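You operate a simulated robot arm through the tools that you are given. There is no shell and no other tool. Be economical: measure what you need, move in short steps, check, and stop when the job is done.

You run a simulated two-armed robot. Do the job below in one go: nothing can be reset, and whatever is moved stays where it is left.

TASK
On the top of the long table, fold the yellow polishing cloth in half and then in half again.

Only the result counts: the job must be done as asked and must still hold three seconds after the hand-in. Knocking over, shifting, dropping, spilling or breaking anything else fails it. Flat cloth is picked up by pressing the open fingertips on it (5 to 10 N) and closing them slowly along it; thin cloth reads only 2 to 8 mm in the jaws.

THE ROBOT
Two 7-joint arms with two-finger parallel grippers on one trunk, on a base that drives. Base frame: it is fixed to the floor where the robot stands at the start and does not move with it; the origin is under the middle of the robot, x ahead of it, y to its left, z up. Units: mm, degrees, N and s.
The left shoulder is at the start at [60, 189, 1178], the right one opposite. Places, roughly: top of the long table [600, -800, 900]. Payload 3.43 kg a hand.
Tool frame (each hand has its own): the origin (TCP) lies between the finger pads and is the grasp point; the fingertips stand 30 mm ahead of it; z points along the fingers, y is the line along which they close. The gripper opens to 94 mm. The fingers are 28 mm wide and 10 mm thick; the gripper's body (50 by 96 mm) begins 55 mm behind the TCP.
Orientation is that of the tool frame in the base frame, as a unit quaternion [w, x, y, z]. With the fingers straight down and closing along the base's y, the tool's x points along the base's -x, its y along +y and its z along -z.

THE INTERFACE
- The arms move only by the tool nudge_tool. It takes "left_increments", "right_increments" or both (then of equal length, played together; a hand with none holds still); each is a list of rows, each an object (a shift or turn left out is 0, a gripper value left out holds the last) with "gripper": the finger opening in mm, from 0 to 94; "xyz": the shift along the tool's x, y, z in mm, a list of three; "rot": the turn, a rotation vector about the tool's x, y, z in degrees, a list of three. In form: [{"gripper": gripper, "xyz": [x, y, z], "rot": [ax, ay, az]}, ...]. A call has 1 to 12 rows; each row shifts and turns the commanded pose from where the row before left it, along the tool's axes as they then stand. Each row takes 0.2 s and may step no farther than 50 mm and 8.6 degrees from the row before; otherwise, or with a gripper value out of range, the whole call is refused. A pose out of reach is approached as far as the arm can. The call stops where the force on the tool passes 40 N (or 10 N more than at its start, if that is more) or the arm is blocked; 0.2 s more then pass. The fingers move at their own pace (about 153 mm/s each) and stop on an object; they squeeze with about 22 N. The grip force told is the motor's: it shows also when the fingers shut on nothing. Time passes only in rows, and 0.2 s behind the last, so rows that do not move let the fingers close. It gives the time, the measured TCP pose, the force on the tool (base axes), the opening and the grip force at its end, in the units of the frame above (readings bear some noise), with the torque about the TCP (base axes, N m) and any sound that the robot's microphone picked up.
- Cameras (640 x 400 px; columns grow to the right, rows downward): "scene" is now at [-6.2, 32.3, 1720.4]; the picture's right is [0.31, -0.95, 0.00], its down [-0.86, -0.28, -0.42] and it looks along [0.40, 0.13, -0.91] (base axes); focal length 271 px, centre (320, 200). "left" rides on the left gripper at [76, -14, -102] in its tool frame; the picture's right is [0.18, 0.98, 0.00], its down [-0.75, 0.14, -0.64] and it looks along [-0.63, 0.12, 0.77] (tool axes); focal length 243 px, centre (320, 200). "right" rides on the right gripper at [76, 14, -103] in its tool frame; the picture's right is [-0.18, 0.98, 0.00], its down [-0.75, -0.14, -0.64] and it looks along [-0.63, -0.12, 0.77] (tool axes); focal length 243 px, centre (320, 200). There is no depth. A picture from a camera that has moved, and an enlarged one, comes with that camera's place and axes in the base frame and with its lens. The place of the scene camera against the robot may be out by one fixed shift of up to 25 mm in any direction.
- snapshot(camera): a new picture of that camera. It takes no simulated time.
- lift_body(by): slides the trunk up (or, below 0, down) by that many mm; the arms and the scene camera ride with it, the base frame stays. It gives what a move gives, with no picture.
- base_move(legs): drives the robot by 1 to 6 legs, each [ahead, left, turn to the left] in mm, mm and degrees, along the robot's own axes; the way and the turn of a leg run together, so that a leg with both is an arc; at most 1500 mm and 180 degrees a leg. The arms and the cameras ride along, it lands a little off, and it stops where it bumps. It gives what a move gives.
- aim_head(pan, tilt): turns the head with the scene camera to pan (to the left, within 86 degrees either way) and tilt (down, from -29 to 69), counted from straight ahead of the robot. It gives what a move gives.
- inspect(camera, box): a new picture of the part [left, top, right, bottom] of that camera's present view, enlarged. It takes no simulated time.
- hand_in(): hands the job in; it is judged then, once.

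Go step by step. Nothing tells you exact positions but the pictures and the camera data: compare them with the known pose of the tool, close in by small moves and look again before you grip or let go. The budget is 120 turns and 88 pictures, counting those below and the enlarged ones. Unless the task says otherwise, let go and move clear before handing in.

The tools are called after "Emit:" as name(argument=value, ...) on one line, values as JSON. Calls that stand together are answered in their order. nudge_tool: Moves the arms, as the interface text tells. Its arguments: {"type":"object","properties":{"left_increments":{"type":"array","items":{"type":"object","properties":{"gripper":{"type":"number"},"xyz":{"type":"array","items":{"type":"number"}},"rot":{"type":"array","items":{"type":"number"}}}}},"right_increments":{"type":"array","items":{"type":"object","properties":{"gripper":{"type":"number"},"xyz":{"type":"array","items":{"type":"number"}},"rot":{"type":"array","items":{"type":"number"}}}}}},"required":[]} The other tools are called the same way: lift_body (by) slides the trunk up or down; base_move (legs) drives the base; aim_head (pan, tilt) turns the head that bears the scene camera; snapshot (camera) takes a picture; inspect (camera, box) takes an enlarged picture of a part of a camera's view; hand_in () hands the job in.

At the start:

```text
clock: 0.0
left_eef_pos: [381.3, 161.5, 992.9]
left_tool_rot: [0.0, 0.0, 1.0, 0.0]
left_ft_force: [0.2, -0.5, -0.1]
left_ft_torque: [-0.02, -0.01, 0.01]
left_opening: 94.1
left_grip_force: 0.0
right_eef_pos: [334.4, -102.2, 1005.0]
right_tool_rot: [0.0, 0.0, 1.0, 0.0]
right_ft_force: [-0.1, 0.5, 0.1]
right_ft_torque: [0.02, 0.02, 0.03]
right_opening: 94.1
right_grip_force: 0.0
trunk travel left (down, up): [-850.0, 140.0]
robot x, y, heading: [1.8, -2.9, 0.1]
head pan, tilt: [18.0, 65.0]
```

scene: 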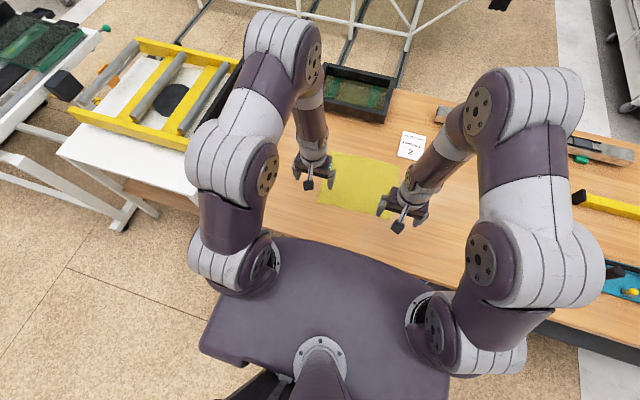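
right: 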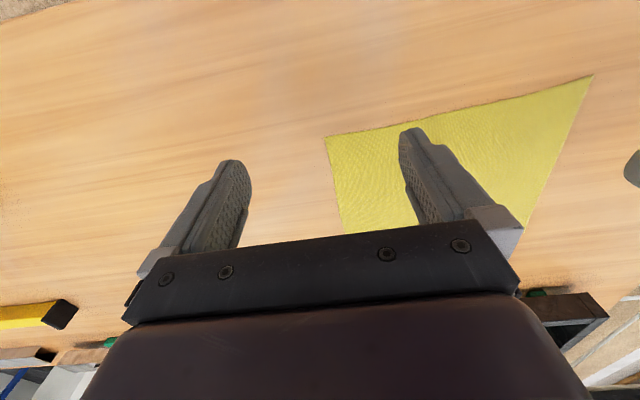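
left: 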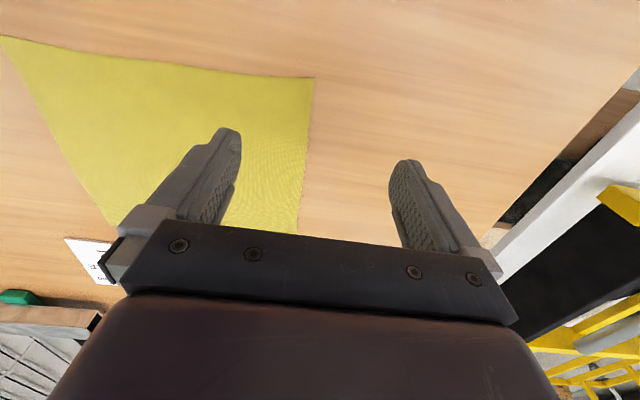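

The yellow cloth lies flat ahead of the robot, between the two hands: near-left corner about [370,155], near-right about [397,-105]. I'll spread the hands a little to see it whole and get the lens data.

Emit:
nudge_tool(left_increments=[{"xyz": [0, 35, -30]}, {"xyz": [0, 35, -30]}, {"xyz": [0, 0, 0]}], right_increments=[{"xyz": [0, -40, -30]}, {"xyz": [0, -40, -30]}, {"xyz": [0, 0, 0]}])

Emit:
inspect(camera="scene", box=[260, 120, 460, 245])

Emit:
snapshot(camera="left")

Emit:
snapshot(camera="right")

```text
clock: 0.8
left_eef_pos: [379.7, 233.0, 1050.9]
left_tool_rot: [0.0, 0.001, 1.0, -0.001]
left_ft_force: [0.2, -0.2, -0.1]
left_ft_torque: [-0.01, 0.0, 0.03]
left_opening: 94.0
left_grip_force: 0.1
right_eef_pos: [335.4, -181.1, 1063.5]
right_tool_rot: [-0.001, 0.0, 1.0, -0.001]
right_ft_force: [0.5, 0.2, -0.1]
right_ft_torque: [0.0, 0.05, -0.02]
right_opening: 94.0
right_grip_force: 0.1
trunk travel left (down, up): [-850.0, 140.0]
robot x, y, heading: [-1.0, 1.4, 0.3]
head pan, tilt: [18.0, 65.0]
```

```text
3.20 times, centred on (360, 182) of scene
camera zoom: at [-4.3, 32.6, 1720.3], right [0.31, -0.95, 0.0], down [-0.86, -0.28, -0.42], along [0.4, 0.13, -0.91], focal length 868 px, centre (192, 256)
```

zoom: 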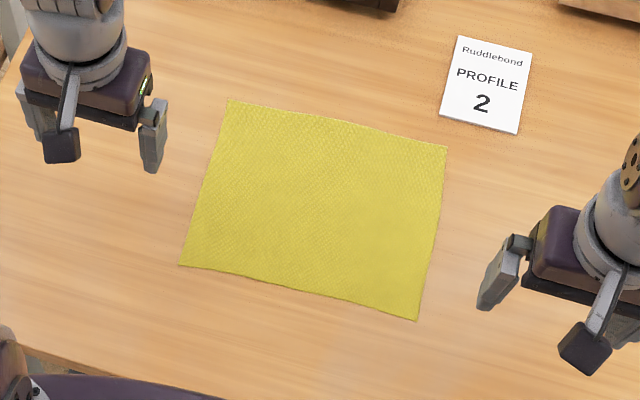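

```text
83 pictures are left
camera left: at [304.8, 218.6, 1153.9], right [-0.18, 0.98, 0.0], down [0.75, 0.14, 0.64], along [0.63, 0.12, -0.77], focal length 243 px, centre (320, 200)
```

left: 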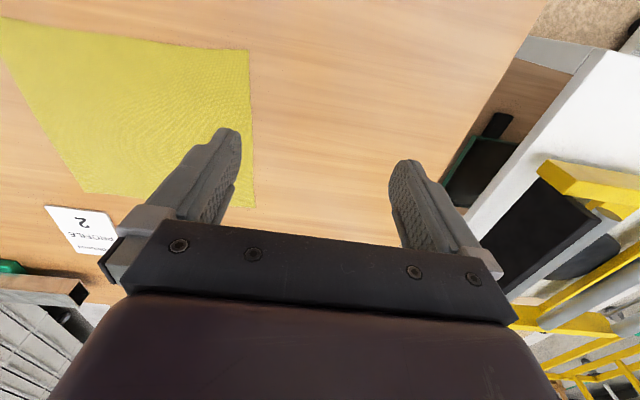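

```text
82 pictures are left
camera right: at [258.8, -166.4, 1164.5], right [0.18, 0.98, 0.0], down [0.75, -0.14, 0.64], along [0.63, -0.12, -0.77], focal length 243 px, centre (320, 200)
```

right: 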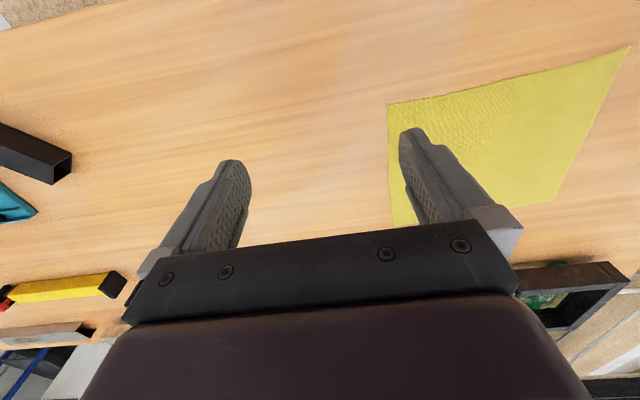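

From two hand-camera positions the cloth triangulates to z≈850: NL ≈ [362,153], NR ≈ [378,-103], far edge at x≈590–604. I'll fold near edge to far edge with both hands, so I turn both tools to close along x first.

Emit:
nudge_tool(left_increments=[{"gripper": 30, "rot": [0, 0, 7.87]}, {"rot": [0, 0, 7.87]}, {"rot": [0, 0, 7.87]}, {"rot": [0, 0, 7.87]}, {"rot": [0, 0, 7.87]}, {"rot": [0, 0, 7.87]}, {"rot": [0, 0, 7.87]}, {"rot": [0, 0, 7.87]}, {"rot": [0, 0, 7.87]}, {"rot": [0, 0, 7.87]}, {"rot": [0, 0, 7.87]}, {}], right_increments=[{"gripper": 30, "rot": [0, 0, -8.49]}, {"rot": [0, 0, -8.49]}, {"rot": [0, 0, -8.49]}, {"rot": [0, 0, -8.49]}, {"rot": [0, 0, -8.49]}, {"rot": [0, 0, -8.49]}, {"rot": [0, 0, -8.49]}, {"rot": [0, 0, -8.49]}, {"rot": [0, 0, -8.49]}, {"rot": [0, 0, -8.49]}, {"rot": [0, 0, -8.49]}, {}])

```text
clock: 3.4
left_eef_pos: [380.5, 231.3, 1053.5]
left_tool_rot: [0.001, 0.686, 0.727, 0.0]
left_ft_force: [0.6, -0.2, 0.2]
left_ft_torque: [-0.01, 0.01, 0.02]
left_opening: 29.9
left_grip_force: 0.0
right_eef_pos: [334.0, -182.0, 1066.4]
right_tool_rot: [-0.001, 0.729, -0.685, 0.0]
right_ft_force: [0.0, 0.6, 0.1]
right_ft_torque: [-0.04, 0.04, 0.04]
right_opening: 30.2
right_grip_force: 0.0
trunk travel left (down, up): [-850.0, 140.0]
robot x, y, heading: [0.5, -3.3, -0.2]
head pan, tilt: [18.0, 65.0]
```

Both tools are turned. Now I move over the near corners at about 40 mm above the cloth and look.

Emit:
nudge_tool(left_increments=[{"xyz": [-33, 1, 43]}, {"xyz": [-33, 1, 43]}, {"xyz": [-32, 0, 43]}, {}], right_increments=[{"xyz": [-24, -18, 36]}, {"xyz": [-24, -18, 36]}, {"xyz": [-24, -17, 36]}, {"xyz": [-23, -17, 36]}])

Emit:
snapshot(camera="left")

Emit:
snapshot(camera="right")

Emit:
inspect(camera="scene", box=[260, 120, 460, 245])

```text
refused: row 1 steps farther than a row can; nothing moved
```

```text
81 pictures are left
camera left: at [362.2, 307.7, 1156.2], right [0.97, 0.24, 0.0], down [0.18, -0.74, 0.64], along [0.15, -0.62, -0.77], focal length 243 px, centre (320, 200)
```

left: 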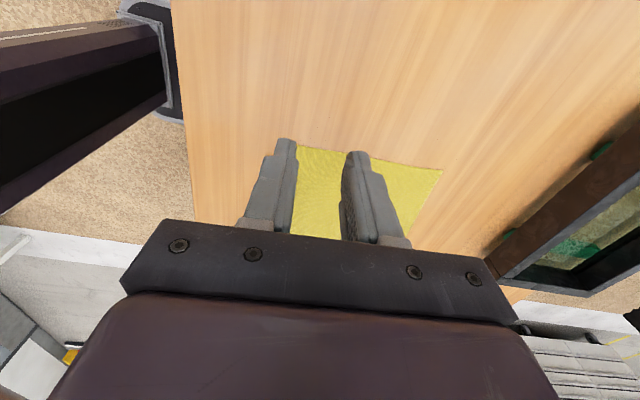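

```text
80 pictures are left
camera right: at [324.2, -258.5, 1167.5], right [-0.99, 0.12, 0.0], down [0.09, 0.76, 0.64], along [0.08, 0.64, -0.77], focal length 243 px, centre (320, 200)
```

right: 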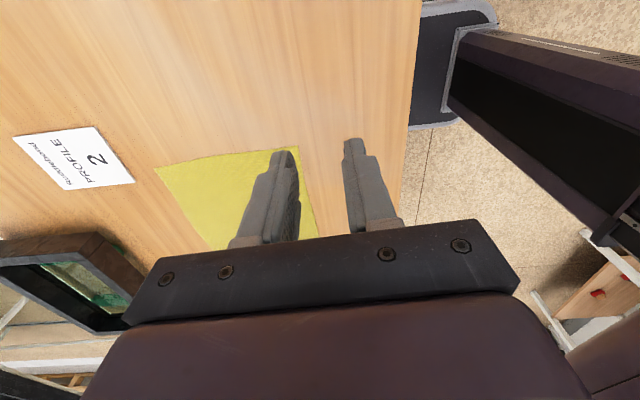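

```text
3.20 times, centred on (360, 182) of scene
camera zoom: at [-6.3, 32.2, 1720.4], right [0.31, -0.95, 0.0], down [-0.86, -0.28, -0.42], along [0.4, 0.13, -0.91], focal length 868 px, centre (192, 256)
```

zoom: 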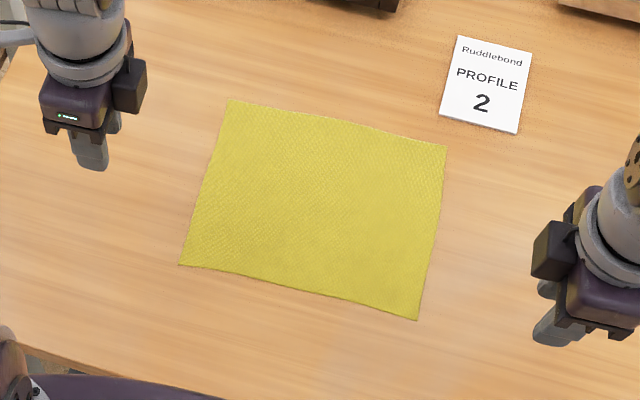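

Refined corners: NL [365,150], NR [377,-100], FL [586,163], FR [604,-88]. The previous step was too big; I'm repeating it in smaller rows.

Emit:
nudge_tool(left_increments=[{"xyz": [-25.3, 1, 31]}, {"xyz": [-25.3, 1, 31]}, {"xyz": [-25.3, 1, 31]}, {"xyz": [-25.3, 0.5, 30]}, {}], right_increments=[{"xyz": [-24.5, -18, 34]}, {"xyz": [-24.5, -18, 34]}, {"xyz": [-24.5, -18, 34]}, {"xyz": [-24.4, -18, 34]}, {}])

Emit:
snapshot(camera="left")

Emit:
snapshot(camera="right")

```text
clock: 4.6
left_eef_pos: [385.7, 129.3, 926.2]
left_tool_rot: [0.001, 0.686, 0.728, 0.0]
left_ft_force: [0.1, -0.3, -0.4]
left_ft_torque: [0.0, 0.0, 0.01]
left_opening: 29.8
left_grip_force: 0.1
right_eef_pos: [401.6, -80.7, 929.1]
right_tool_rot: [0.0, 0.728, -0.686, 0.001]
right_ft_force: [0.0, -0.6, 0.3]
right_ft_torque: [-0.01, 0.01, 0.03]
right_opening: 30.0
right_grip_force: 0.1
trunk travel left (down, up): [-850.0, 140.0]
robot x, y, heading: [-2.1, 1.4, -0.0]
head pan, tilt: [18.0, 65.0]
```

```text
78 pictures are left
camera left: at [367.2, 205.9, 1030.5], right [0.97, 0.24, 0.0], down [0.19, -0.74, 0.64], along [0.16, -0.62, -0.77], focal length 243 px, centre (320, 200)
```

left: 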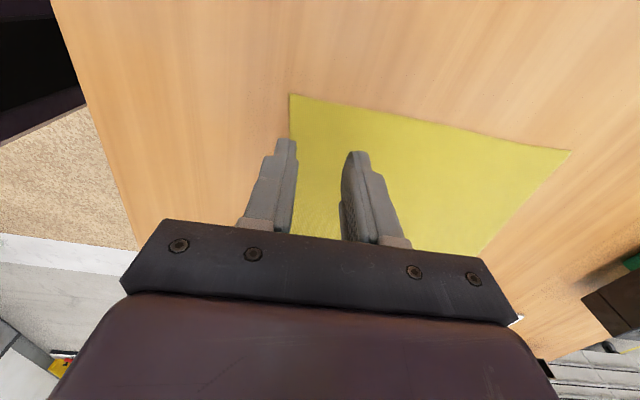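

```text
77 pictures are left
camera right: at [391.1, -157.1, 1030.5], right [-0.99, 0.13, 0.0], down [0.1, 0.76, 0.64], along [0.08, 0.64, -0.77], focal length 243 px, centre (320, 200)
```

right: 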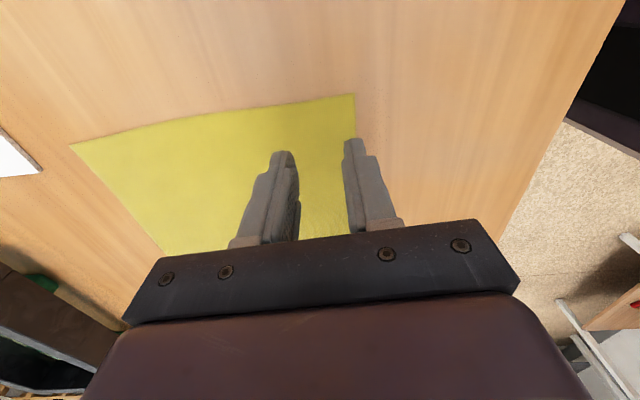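

Both grippers sit just inside the near edge. I descend close to the cloth, then in small steps until force shows.

Emit:
nudge_tool(left_increments=[{"xyz": [0, 3, 17]}, {"xyz": [0, 0, 17]}, {"xyz": [0, 0, 4]}, {}], right_increments=[{"xyz": [0, 0, 18]}, {"xyz": [0, 0, 18]}, {"xyz": [0, 0, 5]}, {}])

```text
clock: 5.6
left_eef_pos: [389.6, 130.4, 891.0]
left_tool_rot: [0.001, 0.686, 0.727, 0.0]
left_ft_force: [-0.7, -0.6, -0.4]
left_ft_torque: [0.01, -0.04, -0.01]
left_opening: 29.9
left_grip_force: 0.0
right_eef_pos: [399.9, -79.9, 892.0]
right_tool_rot: [-0.002, 0.728, -0.686, 0.001]
right_ft_force: [2.1, -4.1, 25.7]
right_ft_torque: [-0.14, 0.38, 0.08]
right_opening: 29.5
right_grip_force: 0.1
trunk travel left (down, up): [-850.0, 140.0]
robot x, y, heading: [-0.8, -1.6, 0.3]
head pan, tilt: [18.0, 65.0]
```

The right hand is pressing (26 N), the left is not yet. I ease the right up and the left down.

Emit:
nudge_tool(left_increments=[{"xyz": [0, 0, 1.5]}, {"xyz": [0, 0, 1]}, {}], right_increments=[{"xyz": [0, 0, -1.5]}, {"xyz": [0, 0, -0.5]}, {}])

```text
clock: 6.4
left_eef_pos: [389.6, 130.5, 891.7]
left_tool_rot: [0.002, 0.686, 0.728, 0.001]
left_ft_force: [-3.2, 0.3, 29.3]
left_ft_torque: [0.03, 0.66, -0.04]
left_opening: 30.7
left_grip_force: 0.7
right_eef_pos: [396.7, -80.4, 891.6]
right_tool_rot: [0.0, 0.728, -0.686, 0.001]
right_ft_force: [0.3, 0.6, 0.6]
right_ft_torque: [-0.02, 0.05, -0.02]
right_opening: 29.9
right_grip_force: 0.1
trunk travel left (down, up): [-850.0, 140.0]
robot x, y, heading: [1.4, -0.6, 0.2]
head pan, tilt: [18.0, 65.0]
```

Contact is stiff (~13 N/mm). Fine adjustments toward 5–10 N.

Emit:
nudge_tool(left_increments=[{"xyz": [0, 0, -1.3]}, {}], right_increments=[{"xyz": [0, 0, 0.7]}, {}])

```text
clock: 7.0
left_eef_pos: [389.3, 130.4, 891.6]
left_tool_rot: [0.001, 0.686, 0.728, -0.001]
left_ft_force: [-0.1, -0.2, 1.2]
left_ft_torque: [0.01, 0.06, 0.01]
left_opening: 30.2
left_grip_force: 0.1
right_eef_pos: [397.8, -79.9, 892.1]
right_tool_rot: [0.0, 0.728, -0.686, 0.0]
right_ft_force: [-2.6, -1.6, 22.7]
right_ft_torque: [-0.06, 0.46, 0.01]
right_opening: 30.6
right_grip_force: 1.3
trunk travel left (down, up): [-850.0, 140.0]
robot x, y, heading: [-2.6, 2.1, -0.1]
head pan, tilt: [18.0, 65.0]
```

Emit:
nudge_tool(left_increments=[{"xyz": [0, 0, 0.35]}, {}], right_increments=[{"xyz": [0, 0, -0.5]}, {}])

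```text
clock: 7.6
left_eef_pos: [391.1, 131.5, 892.1]
left_tool_rot: [0.001, 0.686, 0.728, 0.0]
left_ft_force: [0.9, -0.1, -0.2]
left_ft_torque: [0.02, -0.01, 0.02]
left_opening: 29.9
left_grip_force: 0.1
right_eef_pos: [399.7, -80.2, 891.7]
right_tool_rot: [-0.002, 0.728, -0.686, 0.003]
right_ft_force: [2.2, 0.3, 9.4]
right_ft_torque: [-0.07, 0.16, -0.01]
right_opening: 26.5
right_grip_force: 0.1
trunk travel left (down, up): [-850.0, 140.0]
robot x, y, heading: [-1.8, 0.2, -0.1]
head pan, tilt: [18.0, 65.0]
```

Emit:
nudge_tool(left_increments=[{"xyz": [0, 0, 0.5]}, {}])

```text
clock: 8.2
left_eef_pos: [392.0, 131.4, 891.8]
left_tool_rot: [0.001, 0.687, 0.727, 0.0]
left_ft_force: [-0.4, 0.8, 6.5]
left_ft_torque: [0.04, 0.09, 0.01]
left_opening: 30.3
left_grip_force: 0.1
right_eef_pos: [399.9, -80.1, 891.5]
right_tool_rot: [-0.001, 0.728, -0.686, 0.001]
right_ft_force: [3.3, 1.6, 14.2]
right_ft_torque: [0.01, 0.12, -0.04]
right_opening: 28.5
right_grip_force: 0.0
trunk travel left (down, up): [-850.0, 140.0]
robot x, y, heading: [1.7, -0.0, 0.0]
head pan, tilt: [18.0, 65.0]
```

Both hands press within range. I close slowly in small gripper steps.

Emit:
nudge_tool(left_increments=[{"gripper": 27}, {"gripper": 24}, {"gripper": 21}, {"gripper": 18}, {"gripper": 15}, {"gripper": 12}, {"gripper": 9}, {"gripper": 6}, {"gripper": 3}, {"gripper": 0}, {}, {}], right_increments=[{"gripper": 26, "xyz": [0, 0, -0.15]}, {"gripper": 24}, {"gripper": 21}, {"gripper": 18}, {"gripper": 15}, {"gripper": 12}, {"gripper": 9}, {"gripper": 6}, {"gripper": 3}, {"gripper": 0}, {}, {}])

Emit:
snapshot(camera="left")

Emit:
snapshot(camera="right")

```text
clock: 10.8
left_eef_pos: [390.9, 130.7, 890.9]
left_tool_rot: [0.001, 0.686, 0.728, -0.001]
left_ft_force: [0.9, 0.1, 2.6]
left_ft_torque: [-0.01, 0.01, 0.03]
left_opening: 1.9
left_grip_force: 22.6
right_eef_pos: [398.8, -81.7, 890.7]
right_tool_rot: [-0.001, 0.727, -0.686, 0.001]
right_ft_force: [-1.3, 0.2, 14.3]
right_ft_torque: [-0.07, 0.12, -0.04]
right_opening: 1.8
right_grip_force: 22.2
trunk travel left (down, up): [-850.0, 140.0]
robot x, y, heading: [-1.3, 0.2, -0.0]
head pan, tilt: [18.0, 65.0]
```

```text
76 pictures are left
camera left: at [372.9, 206.9, 994.4], right [0.97, 0.24, 0.0], down [0.19, -0.74, 0.64], along [0.16, -0.62, -0.77], focal length 243 px, centre (320, 200)
```

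left: 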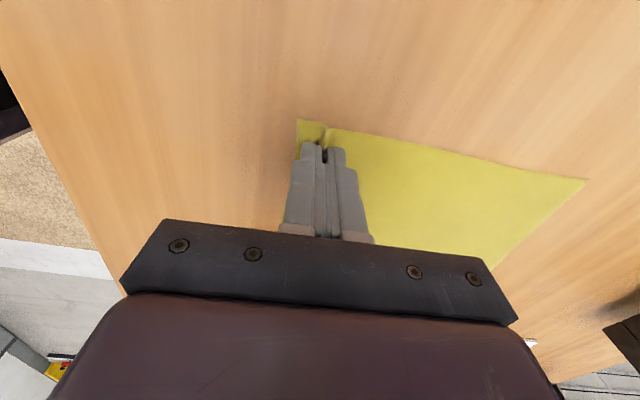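

```text
75 pictures are left
camera right: at [388.7, -157.0, 992.5], right [-0.99, 0.13, 0.0], down [0.1, 0.76, 0.64], along [0.08, 0.64, -0.77], focal length 243 px, centre (320, 200)
```

right: 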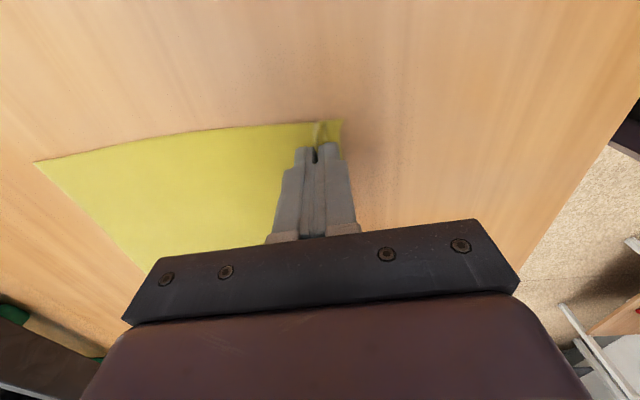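

The pinch works (1.9 mm), leaving a small fringe, but at the near edge the fringe would end up turned back. Folding far→near lets the fingers tilt forward and lay the edge properly, so I open again in place (un-gathering the ruck) and will go to the far edge.

Emit:
nudge_tool(left_increments=[{"gripper": 5}, {"gripper": 10}, {"gripper": 15}, {"gripper": 20}, {"gripper": 25}, {"gripper": 30}, {"xyz": [0, 0, -10]}, {"xyz": [0, 0, -35]}, {"xyz": [0, 0, -35]}], right_increments=[{"gripper": 5}, {"gripper": 10}, {"gripper": 15}, {"gripper": 20}, {"gripper": 25}, {"gripper": 30}, {"xyz": [0, 0, -10]}, {"xyz": [0, 0, -35]}, {"xyz": [0, 0, -35]}])

Emit:
snapshot(camera="left")

Emit:
snapshot(camera="right")

```text
clock: 12.8
left_eef_pos: [392.3, 130.4, 968.6]
left_tool_rot: [0.0, 0.686, 0.728, 0.0]
left_ft_force: [0.4, -0.6, 0.5]
left_ft_torque: [-0.01, -0.01, -0.01]
left_opening: 30.1
left_grip_force: 0.1
right_eef_pos: [398.6, -80.3, 971.2]
right_tool_rot: [0.0, 0.728, -0.686, 0.001]
right_ft_force: [0.2, 0.2, 0.3]
right_ft_torque: [-0.01, -0.03, 0.0]
right_opening: 29.9
right_grip_force: 0.0
trunk travel left (down, up): [-850.0, 140.0]
robot x, y, heading: [-1.6, 0.8, -0.0]
head pan, tilt: [18.0, 65.0]
```

```text
74 pictures are left
camera left: at [374.1, 206.4, 1071.4], right [0.97, 0.24, 0.0], down [0.19, -0.74, 0.64], along [0.16, -0.62, -0.77], focal length 243 px, centre (320, 200)
```

left: 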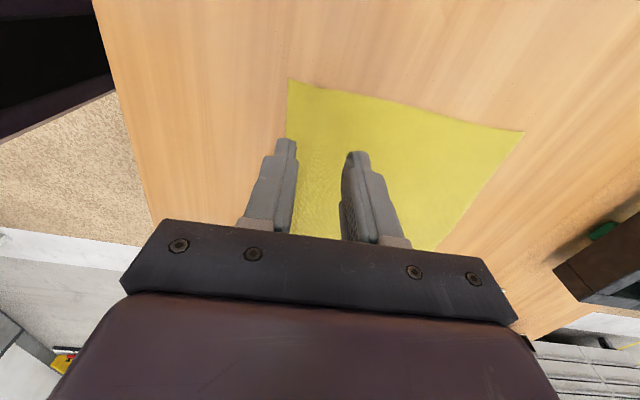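

```text
73 pictures are left
camera right: at [388.8, -157.0, 1072.2], right [-0.99, 0.13, 0.0], down [0.1, 0.76, 0.64], along [0.08, 0.64, -0.77], focal length 243 px, centre (320, 200)
```

right: 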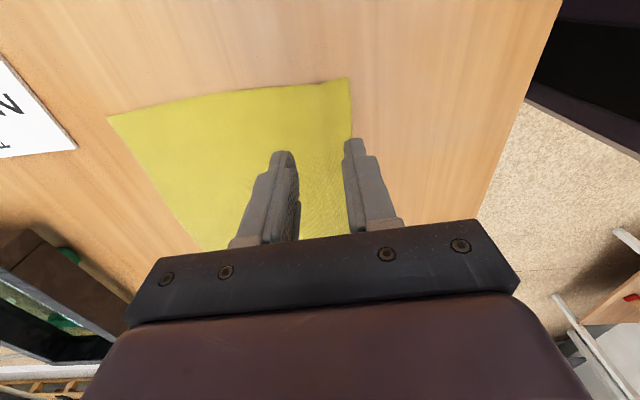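

The cloth came back flat; table surface is at z≈861, far corners ≈ FL [578,160], FR [587,-98]. Moving above them.

Emit:
nudge_tool(left_increments=[{"gripper": 22, "xyz": [0.5, 41.6, 0]}, {"xyz": [0.5, 41.6, 0]}, {"xyz": [0.5, 41.6, 0]}, {"xyz": [0.5, 41.6, 0]}, {"xyz": [0, 0, 39]}, {}], right_increments=[{"gripper": 22, "xyz": [3, -41.8, 0]}, {"xyz": [3, -41.8, 0]}, {"xyz": [3, -41.8, 0]}, {"xyz": [2.6, -41.8, 0]}, {"xyz": [0, 0, 41]}, {}])

Emit:
snapshot(camera="left")

Emit:
snapshot(camera="right")

```text
clock: 14.2
left_eef_pos: [557.3, 141.7, 928.1]
left_tool_rot: [0.0, 0.686, 0.728, -0.001]
left_ft_force: [-0.5, 0.0, -0.2]
left_ft_torque: [0.0, 0.02, -0.03]
left_opening: 22.1
left_grip_force: 0.1
right_eef_pos: [565.2, -83.6, 930.9]
right_tool_rot: [0.0, 0.728, -0.686, 0.0]
right_ft_force: [0.2, -0.3, 0.9]
right_ft_torque: [0.01, -0.01, -0.01]
right_opening: 22.4
right_grip_force: 0.0
trunk travel left (down, up): [-850.0, 140.0]
robot x, y, heading: [1.3, 0.2, 0.2]
head pan, tilt: [18.0, 65.0]
```

```text
72 pictures are left
camera left: at [538.8, 218.0, 1030.6], right [0.97, 0.24, 0.0], down [0.19, -0.74, 0.64], along [0.16, -0.62, -0.77], focal length 243 px, centre (320, 200)
```

left: 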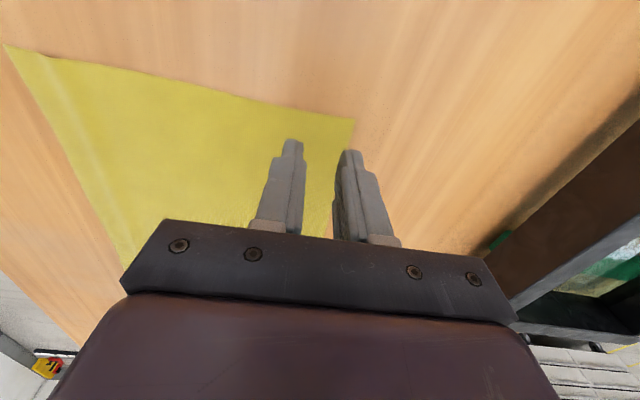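

```text
71 pictures are left
camera right: at [555.2, -159.6, 1032.2], right [-0.99, 0.13, 0.0], down [0.1, 0.76, 0.64], along [0.08, 0.64, -0.77], focal length 243 px, centre (320, 200)
```

right: 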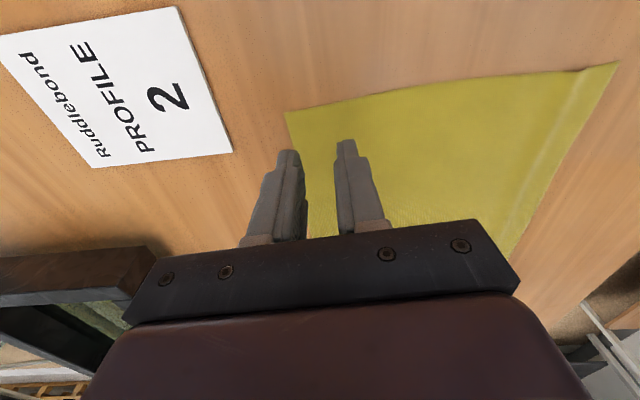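

Alignment is good at both far corners. Descending to just above contact.

Emit:
nudge_tool(left_increments=[{"xyz": [0, 0, 17]}, {"xyz": [0, 0, 16]}, {}, {}], right_increments=[{"xyz": [0, 0, 18]}, {"xyz": [0, 0, 18]}, {}, {}])

```text
clock: 15.2
left_eef_pos: [558.0, 141.7, 895.8]
left_tool_rot: [0.0, 0.687, 0.727, -0.001]
left_ft_force: [0.3, 0.4, -0.2]
left_ft_torque: [-0.01, -0.04, 0.0]
left_opening: 21.7
left_grip_force: 0.1
right_eef_pos: [566.9, -83.1, 893.4]
right_tool_rot: [0.0, 0.728, -0.686, 0.0]
right_ft_force: [-0.1, 0.3, 0.1]
right_ft_torque: [-0.02, -0.02, 0.0]
right_opening: 22.2
right_grip_force: 0.0
trunk travel left (down, up): [-850.0, 140.0]
robot x, y, heading: [6.1, 0.9, -0.1]
head pan, tilt: [18.0, 65.0]
```

Emit:
nudge_tool(left_increments=[{"xyz": [0, 0, 1.5]}, {"xyz": [0, 0, 0.7]}, {}], right_increments=[{"xyz": [0, 0, 1]}, {}, {}])

```text
clock: 16.0
left_eef_pos: [557.9, 141.9, 895.7]
left_tool_rot: [0.0, 0.686, 0.728, 0.0]
left_ft_force: [-0.1, 0.3, -0.1]
left_ft_torque: [-0.01, -0.01, -0.03]
left_opening: 21.8
left_grip_force: 0.1
right_eef_pos: [566.7, -83.3, 895.0]
right_tool_rot: [0.0, 0.728, -0.686, 0.001]
right_ft_force: [0.6, -0.3, -0.3]
right_ft_torque: [-0.02, 0.04, -0.03]
right_opening: 22.0
right_grip_force: 0.0
trunk travel left (down, up): [-850.0, 140.0]
robot x, y, heading: [4.2, 0.8, -0.1]
head pan, tilt: [18.0, 65.0]
```

Emit:
nudge_tool(left_increments=[{"xyz": [0, 0, 0.8]}, {"xyz": [0, 0, 0.7]}, {}], right_increments=[{"xyz": [0, 0, 0.8]}, {"xyz": [0, 0, 0.7]}, {}])

```text
clock: 16.8
left_eef_pos: [558.1, 141.2, 893.9]
left_tool_rot: [0.001, 0.686, 0.728, -0.001]
left_ft_force: [0.1, 0.0, 0.3]
left_ft_torque: [0.02, 0.02, 0.03]
left_opening: 21.6
left_grip_force: 0.1
right_eef_pos: [566.3, -82.5, 891.9]
right_tool_rot: [0.0, 0.728, -0.686, 0.0]
right_ft_force: [0.1, 0.1, 0.1]
right_ft_torque: [0.01, 0.01, 0.01]
right_opening: 21.8
right_grip_force: 0.1
trunk travel left (down, up): [-850.0, 140.0]
robot x, y, heading: [-1.5, 0.3, 0.0]
head pan, tilt: [18.0, 65.0]
```

Emit:
nudge_tool(left_increments=[{"xyz": [0, 0, 0.7]}, {"xyz": [0, 0, 0.6]}, {}], right_increments=[{"xyz": [0, 0, 0.6]}, {}, {}])

```text
clock: 17.6
left_eef_pos: [557.6, 141.9, 891.4]
left_tool_rot: [0.0, 0.686, 0.728, -0.001]
left_ft_force: [-0.4, 0.9, -0.6]
left_ft_torque: [-0.01, -0.02, -0.01]
left_opening: 21.9
left_grip_force: 0.1
right_eef_pos: [569.1, -82.8, 890.5]
right_tool_rot: [0.0, 0.728, -0.686, 0.001]
right_ft_force: [-0.6, 1.1, 3.2]
right_ft_torque: [0.0, 0.0, -0.01]
right_opening: 22.0
right_grip_force: 0.1
trunk travel left (down, up): [-850.0, 140.0]
robot x, y, heading: [1.9, -0.5, -0.4]
head pan, tilt: [18.0, 65.0]
```

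Emit:
nudge_tool(left_increments=[{"xyz": [0, 0, 0.6]}, {}], right_increments=[{"xyz": [0, 0, 0.2]}, {}])

```text
clock: 18.2
left_eef_pos: [559.3, 141.8, 892.0]
left_tool_rot: [0.0, 0.686, 0.727, -0.001]
left_ft_force: [-0.6, -0.3, 0.0]
left_ft_torque: [0.02, 0.0, 0.02]
left_opening: 22.0
left_grip_force: 0.0
right_eef_pos: [567.3, -83.1, 891.7]
right_tool_rot: [-0.001, 0.728, -0.686, 0.001]
right_ft_force: [1.7, 0.3, 5.5]
right_ft_torque: [-0.03, -0.06, 0.0]
right_opening: 22.2
right_grip_force: 0.1
trunk travel left (down, up): [-850.0, 140.0]
robot x, y, heading: [-0.7, -4.1, 0.0]
head pan, tilt: [18.0, 65.0]
```

Emit:
nudge_tool(left_increments=[{"xyz": [0, 0, 0.6]}, {}], right_increments=[{"xyz": [0, 0, 0.05]}, {}])

```text
clock: 18.8
left_eef_pos: [557.2, 142.6, 890.8]
left_tool_rot: [0.002, 0.686, 0.728, 0.0]
left_ft_force: [-0.6, -0.4, 2.1]
left_ft_torque: [-0.02, 0.0, 0.0]
left_opening: 22.2
left_grip_force: 0.2
right_eef_pos: [567.2, -83.1, 891.2]
right_tool_rot: [-0.001, 0.728, -0.686, 0.0]
right_ft_force: [1.5, 0.4, 10.6]
right_ft_torque: [-0.05, -0.07, 0.02]
right_opening: 21.8
right_grip_force: 0.0
trunk travel left (down, up): [-850.0, 140.0]
robot x, y, heading: [1.5, 3.8, 0.0]
head pan, tilt: [18.0, 65.0]
```

Nearly equal; a touch more on the left, then closing slowly.

Emit:
nudge_tool(left_increments=[{"xyz": [0, 0, 0.25]}, {"gripper": 20}, {"gripper": 18}, {"gripper": 16}, {"gripper": 14}, {"gripper": 11}, {"gripper": 8}, {"gripper": 5}, {"gripper": 2}, {"gripper": 0}, {}, {}], right_increments=[{}, {"gripper": 20}, {"gripper": 18}, {"gripper": 16}, {"gripper": 14}, {"gripper": 11}, {"gripper": 8}, {"gripper": 5}, {"gripper": 2}, {"gripper": 0}, {}, {}])

Emit:
snapshot(camera="left")

Emit:
snapshot(camera="right")

```text
clock: 21.4
left_eef_pos: [557.6, 141.6, 891.3]
left_tool_rot: [0.001, 0.686, 0.727, 0.0]
left_ft_force: [-0.3, 0.7, 1.2]
left_ft_torque: [-0.01, 0.02, -0.02]
left_opening: 0.1
left_grip_force: 22.1
right_eef_pos: [567.1, -82.1, 890.8]
right_tool_rot: [0.0, 0.728, -0.686, 0.001]
right_ft_force: [0.4, 0.6, 14.8]
right_ft_torque: [-0.04, -0.04, -0.05]
right_opening: 1.7
right_grip_force: 22.3
trunk travel left (down, up): [-850.0, 140.0]
robot x, y, heading: [-2.9, -1.1, 0.1]
head pan, tilt: [18.0, 65.0]
```

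```text
70 pictures are left
camera left: at [539.2, 218.8, 994.5], right [0.97, 0.24, 0.0], down [0.18, -0.74, 0.64], along [0.16, -0.62, -0.77], focal length 243 px, centre (320, 200)
```

left: 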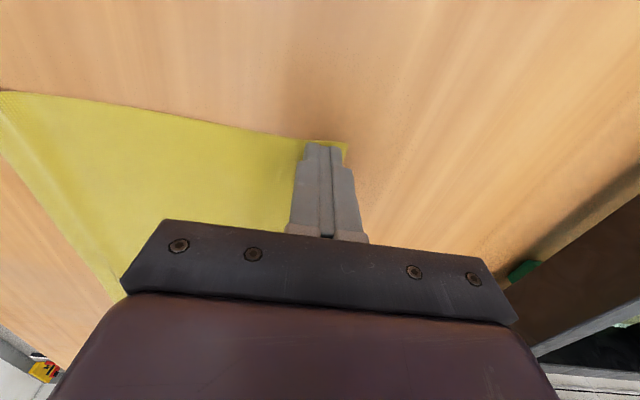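

```text
69 pictures are left
camera right: at [556.9, -158.8, 992.5], right [-0.99, 0.13, 0.0], down [0.1, 0.76, 0.64], along [0.08, 0.64, -0.77], focal length 243 px, centre (320, 200)
```

right: 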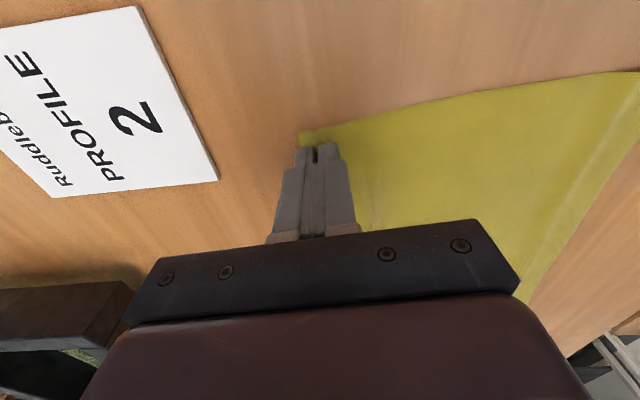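

The right hand holds cloth (1.7 mm); the left slipped (0.1 mm). I reopen the left and press a bit harder.

Emit:
nudge_tool(left_increments=[{"gripper": 22}, {}, {"xyz": [0, 0, 0.3]}, {}])

```text
clock: 22.4
left_eef_pos: [557.6, 142.5, 891.2]
left_tool_rot: [0.001, 0.686, 0.727, 0.0]
left_ft_force: [-0.2, -0.3, -0.5]
left_ft_torque: [0.01, 0.01, 0.01]
left_opening: 22.2
left_grip_force: 0.0
right_eef_pos: [565.7, -82.7, 890.1]
right_tool_rot: [-0.001, 0.728, -0.686, 0.001]
right_ft_force: [1.2, -0.2, 17.2]
right_ft_torque: [-0.06, -0.02, -0.02]
right_opening: 1.8
right_grip_force: 21.9
trunk travel left (down, up): [-850.0, 140.0]
robot x, y, heading: [-1.8, 0.4, -0.0]
head pan, tilt: [18.0, 65.0]
```

Emit:
nudge_tool(left_increments=[{"xyz": [0, 0, 0.6]}, {}])

```text
clock: 23.0
left_eef_pos: [557.9, 142.4, 891.2]
left_tool_rot: [0.002, 0.686, 0.728, 0.0]
left_ft_force: [0.0, 0.8, 0.5]
left_ft_torque: [0.0, -0.01, -0.01]
left_opening: 22.0
left_grip_force: 0.1
right_eef_pos: [566.5, -83.4, 892.0]
right_tool_rot: [0.0, 0.727, -0.686, 0.001]
right_ft_force: [1.0, -0.7, 16.7]
right_ft_torque: [-0.04, 0.0, -0.02]
right_opening: 1.4
right_grip_force: 22.1
trunk travel left (down, up): [-850.0, 140.0]
robot x, y, heading: [2.1, 2.5, -0.1]
head pan, tilt: [18.0, 65.0]
```

Emit:
nudge_tool(left_increments=[{"xyz": [0, 0, 0.5]}, {}])

```text
clock: 23.6
left_eef_pos: [558.1, 141.9, 890.9]
left_tool_rot: [0.002, 0.686, 0.728, 0.0]
left_ft_force: [-2.1, -0.9, 9.2]
left_ft_torque: [0.0, 0.12, -0.01]
left_opening: 22.1
left_grip_force: 0.4
right_eef_pos: [566.4, -82.8, 891.1]
right_tool_rot: [0.0, 0.728, -0.686, 0.0]
right_ft_force: [2.8, 1.7, 11.5]
right_ft_torque: [0.02, -0.11, -0.04]
right_opening: 1.6
right_grip_force: 22.1
trunk travel left (down, up): [-850.0, 140.0]
robot x, y, heading: [3.1, -3.1, 0.1]
head pan, tilt: [18.0, 65.0]
```

Emit:
nudge_tool(left_increments=[{"xyz": [0, 0, 0.25]}, {}])

```text
clock: 24.2
left_eef_pos: [557.5, 142.1, 890.7]
left_tool_rot: [0.002, 0.686, 0.727, 0.001]
left_ft_force: [0.3, -1.0, 12.3]
left_ft_torque: [-0.03, 0.11, 0.03]
left_opening: 22.2
left_grip_force: 0.1
right_eef_pos: [566.3, -82.9, 890.8]
right_tool_rot: [0.0, 0.728, -0.686, 0.001]
right_ft_force: [1.9, 1.6, 11.4]
right_ft_torque: [0.01, -0.04, 0.03]
right_opening: 1.3
right_grip_force: 21.9
trunk travel left (down, up): [-850.0, 140.0]
robot x, y, heading: [4.0, 1.2, -0.0]
head pan, tilt: [18.0, 65.0]
```

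Emit:
nudge_tool(left_increments=[{"gripper": 20}, {"gripper": 18}, {"gripper": 16}, {"gripper": 14}, {"gripper": 11}, {"gripper": 8}, {"gripper": 5}, {"gripper": 2}, {"gripper": 0}, {}, {}])

Emit:
snapshot(camera="left")

```text
clock: 26.6
left_eef_pos: [557.4, 141.5, 891.0]
left_tool_rot: [0.002, 0.686, 0.728, 0.001]
left_ft_force: [0.6, 0.7, 20.4]
left_ft_torque: [0.03, 0.03, 0.02]
left_opening: 1.8
left_grip_force: 22.4
right_eef_pos: [565.4, -82.1, 891.5]
right_tool_rot: [0.0, 0.728, -0.686, 0.001]
right_ft_force: [-0.3, -0.1, 5.0]
right_ft_torque: [0.03, 0.0, -0.02]
right_opening: 1.5
right_grip_force: 22.1
trunk travel left (down, up): [-850.0, 140.0]
robot x, y, heading: [-0.6, 0.7, 0.0]
head pan, tilt: [18.0, 65.0]
```

```text
68 pictures are left
camera left: at [538.8, 218.2, 994.2], right [0.97, 0.24, 0.0], down [0.18, -0.74, 0.64], along [0.16, -0.62, -0.77], focal length 243 px, centre (320, 200)
```

left: 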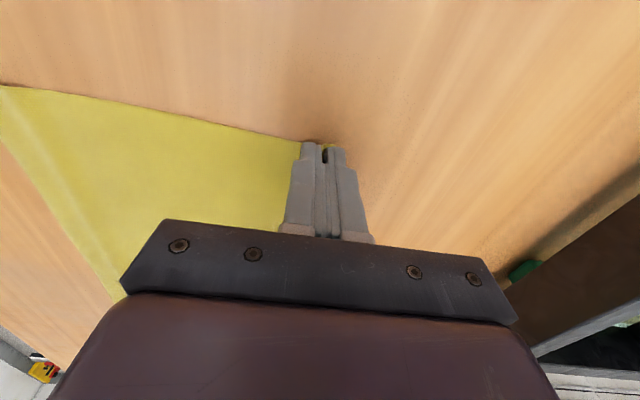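

Both hands hold the far edge (1.8 / 1.5 mm). Now the first half of the folding arc toward the near edge, then a look.

Emit:
nudge_tool(left_increments=[{"xyz": [0.2, -3.1, -20.7]}, {"xyz": [0.2, -9.1, -19.3]}, {"xyz": [0.2, -14.4, -16.6]}, {"xyz": [0.3, -18.9, -12.7]}, {"xyz": [0.3, -22, -8]}, {"xyz": [0.3, -23.5, -2.7]}, {}], right_increments=[{"xyz": [-0.2, 3.1, -20.7]}, {"xyz": [-0.4, 9.1, -19.3]}, {"xyz": [-0.6, 14.4, -16.6]}, {"xyz": [-0.8, 18.9, -12.7]}, {"xyz": [-0.9, 22, -8]}, {"xyz": [-0.9, 23.5, -2.7]}, {}])

Emit:
inspect(camera="scene", box=[260, 120, 460, 245])

Emit:
snapshot(camera="left")

Emit:
snapshot(camera="right")

```text
clock: 28.2
left_eef_pos: [468.2, 138.5, 972.3]
left_tool_rot: [0.001, 0.686, 0.727, -0.001]
left_ft_force: [-0.5, -0.3, -0.4]
left_ft_torque: [0.01, 0.01, 0.0]
left_opening: 1.7
left_grip_force: 21.5
right_eef_pos: [477.8, -84.8, 972.1]
right_tool_rot: [0.001, 0.728, -0.686, 0.0]
right_ft_force: [-0.3, 0.3, 0.4]
right_ft_torque: [-0.02, 0.01, -0.02]
right_opening: 1.4
right_grip_force: 21.6
trunk travel left (down, up): [-850.0, 140.0]
robot x, y, heading: [3.4, 0.6, -0.1]
head pan, tilt: [18.0, 65.0]
```

```text
3.20 times, centred on (360, 182) of scene
camera zoom: at [-5.3, 32.3, 1720.4], right [0.31, -0.95, 0.0], down [-0.86, -0.28, -0.42], along [0.4, 0.13, -0.91], focal length 868 px, centre (192, 256)
```

zoom: 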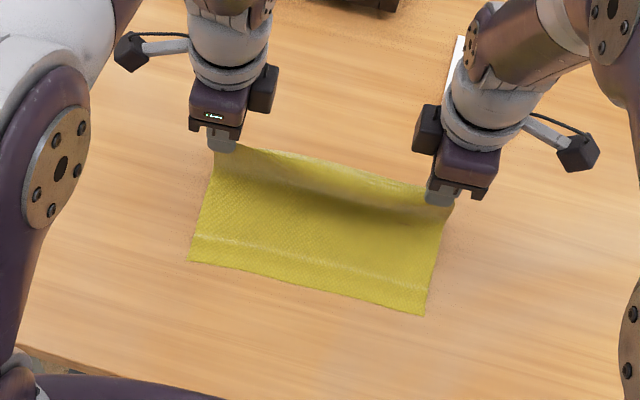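

```text
66 pictures are left
camera left: at [451.1, 214.5, 1075.2], right [0.97, 0.24, 0.0], down [0.19, -0.74, 0.64], along [0.16, -0.62, -0.77], focal length 243 px, centre (320, 200)
```

left: 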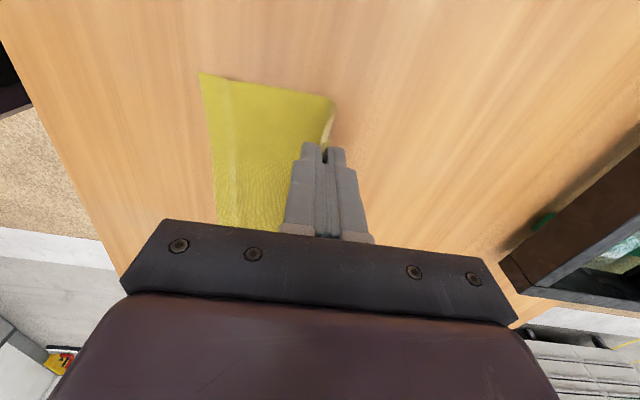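

```text
65 pictures are left
camera right: at [467.2, -161.8, 1072.5], right [-0.99, 0.13, 0.0], down [0.1, 0.76, 0.64], along [0.08, 0.64, -0.77], focal length 243 px, centre (320, 200)
```

right: 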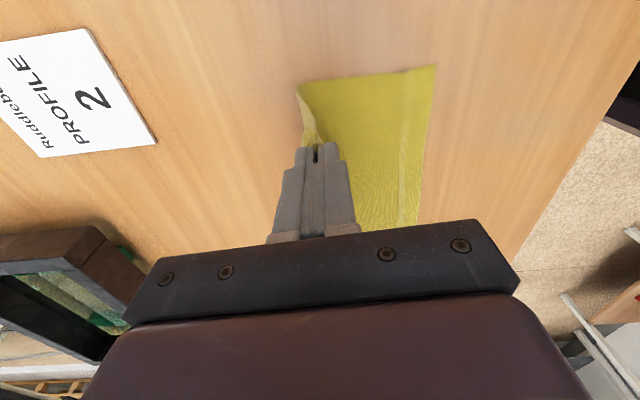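

Clean so far. Near edge now sits ≈ x 369 (left) / 383 (right). Completing the arc, stopping slightly above the table.

Emit:
nudge_tool(left_increments=[{"xyz": [0.3, -23.5, 2.7]}, {"xyz": [0.3, -22, 8]}, {"xyz": [0.3, -18.9, 12.7]}, {"xyz": [0.2, -14.4, 16.6]}, {"xyz": [0.2, -9.1, 19.3]}, {"xyz": [0.2, -4, 12]}, {}], right_increments=[{"xyz": [-0.9, 23.5, 2.7]}, {"xyz": [-0.9, 22, 8]}, {"xyz": [-0.8, 18.9, 12.7]}, {"xyz": [-0.6, 14.4, 16.6]}, {"xyz": [-0.4, 9.1, 19.3]}, {"xyz": [-0.2, 3, 12]}, {}])

Emit:
inspect(camera="scene", box=[260, 120, 460, 245])

Emit:
snapshot(camera="left")

Emit:
snapshot(camera="right")

```text
clock: 29.8
left_eef_pos: [373.3, 133.7, 898.3]
left_tool_rot: [0.0, 0.686, 0.728, 0.0]
left_ft_force: [-1.1, -0.1, 0.2]
left_ft_torque: [0.01, -0.01, 0.0]
left_opening: 1.9
left_grip_force: 21.9
right_eef_pos: [386.3, -83.9, 900.6]
right_tool_rot: [0.001, 0.728, -0.686, 0.0]
right_ft_force: [0.1, 0.4, -0.1]
right_ft_torque: [-0.02, 0.0, 0.0]
right_opening: 1.7
right_grip_force: 21.4
trunk travel left (down, up): [-850.0, 140.0]
robot x, y, heading: [-0.6, 2.8, -0.1]
head pan, tilt: [18.0, 65.0]
```

```text
3.20 times, centred on (360, 182) of scene
camera zoom: at [-6.7, 32.2, 1720.4], right [0.31, -0.95, 0.0], down [-0.86, -0.28, -0.42], along [0.4, 0.13, -0.91], focal length 868 px, centre (192, 256)
```

zoom: 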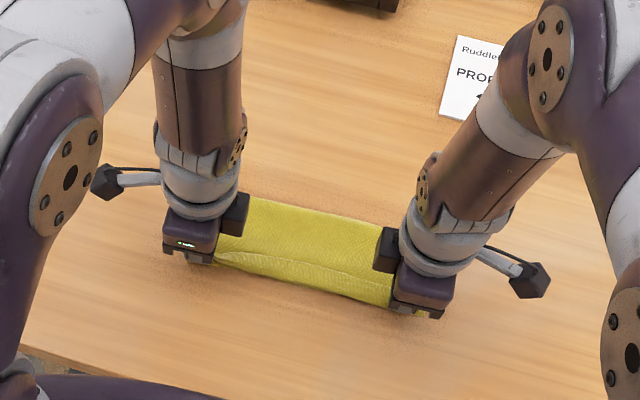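

```text
63 pictures are left
camera left: at [356.2, 209.7, 1001.7], right [0.97, 0.24, 0.0], down [0.19, -0.74, 0.64], along [0.16, -0.62, -0.77], focal length 243 px, centre (320, 200)
```

left: 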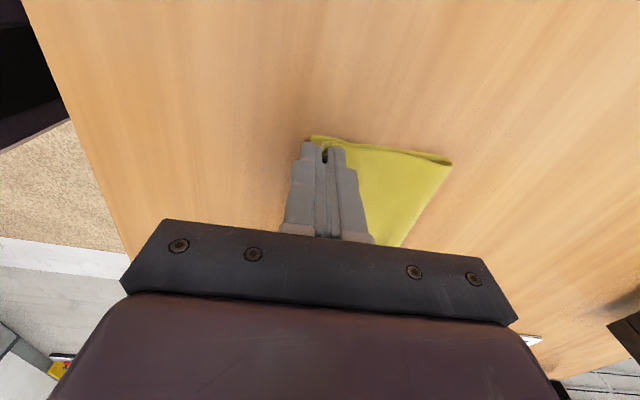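

```text
62 pictures are left
camera right: at [375.8, -160.3, 1000.7], right [-0.99, 0.13, 0.0], down [0.1, 0.76, 0.64], along [0.08, 0.64, -0.77], focal length 243 px, centre (320, 200)
```

right: 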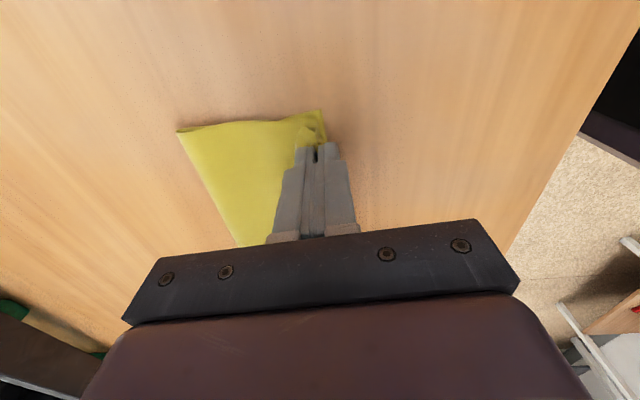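

The edge lies over the near edge. Lower the last few mm, open slightly, and lift out.

Emit:
nudge_tool(left_increments=[{"xyz": [0, 0, 4]}, {"gripper": 4}, {"gripper": 8}, {"gripper": 12}, {}, {"xyz": [0, 0, -10]}, {"xyz": [0, 0, -30]}, {"xyz": [0, 0, -40]}, {}], right_increments=[{"xyz": [0, 0, 5.5]}, {"gripper": 4}, {"gripper": 8}, {"gripper": 12}, {}, {"xyz": [0, 0, -10]}, {"xyz": [0, 0, -30]}, {"xyz": [0, 0, -40]}, {}])

Emit:
inspect(camera="scene", box=[260, 120, 460, 245])

Emit:
snapshot(camera="left")

Emit:
snapshot(camera="right")

```text
clock: 31.8
left_eef_pos: [375.3, 133.3, 972.3]
left_tool_rot: [-0.001, 0.686, 0.728, -0.001]
left_ft_force: [0.6, 0.6, -0.1]
left_ft_torque: [-0.01, 0.01, 0.01]
left_opening: 12.0
left_grip_force: 0.1
right_eef_pos: [387.8, -84.1, 975.3]
right_tool_rot: [0.0, 0.728, -0.686, -0.001]
right_ft_force: [0.7, -0.5, -0.7]
right_ft_torque: [0.01, 0.01, 0.01]
right_opening: 12.2
right_grip_force: 0.0
trunk travel left (down, up): [-850.0, 140.0]
robot x, y, heading: [0.8, -1.7, 0.3]
head pan, tilt: [18.0, 65.0]
```

```text
3.20 times, centred on (360, 182) of scene
camera zoom: at [-4.7, 32.4, 1720.3], right [0.31, -0.95, 0.0], down [-0.86, -0.28, -0.42], along [0.4, 0.13, -0.91], focal length 868 px, centre (192, 256)
```

zoom: 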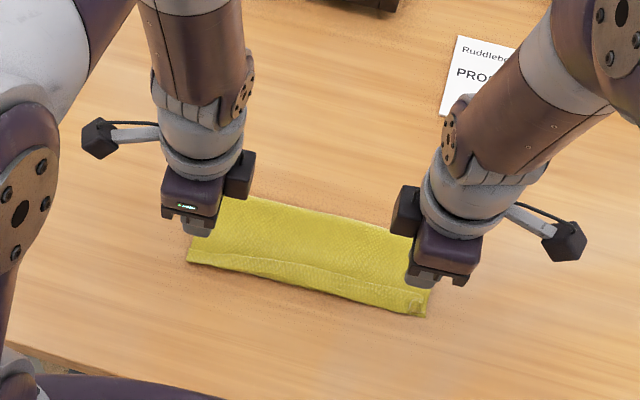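

```text
60 pictures are left
camera left: at [357.3, 208.9, 1075.8], right [0.97, 0.24, 0.0], down [0.19, -0.74, 0.64], along [0.15, -0.62, -0.77], focal length 243 px, centre (320, 200)
```

left: 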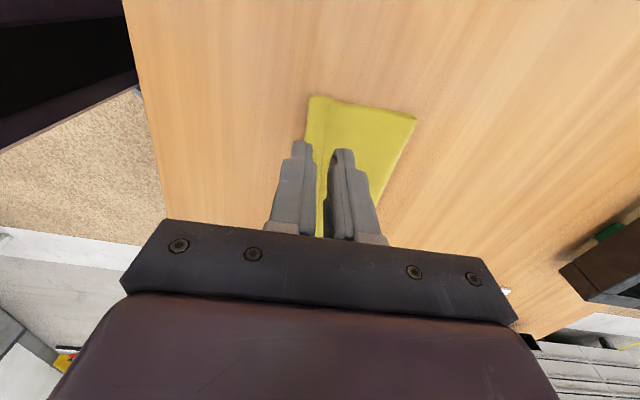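

```text
59 pictures are left
camera right: at [378.1, -160.8, 1076.0], right [-0.99, 0.13, 0.0], down [0.1, 0.76, 0.64], along [0.08, 0.64, -0.77], focal length 243 px, centre (320, 200)
```

right: 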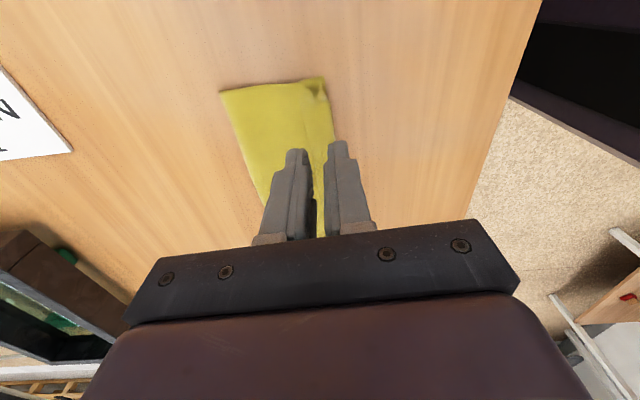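

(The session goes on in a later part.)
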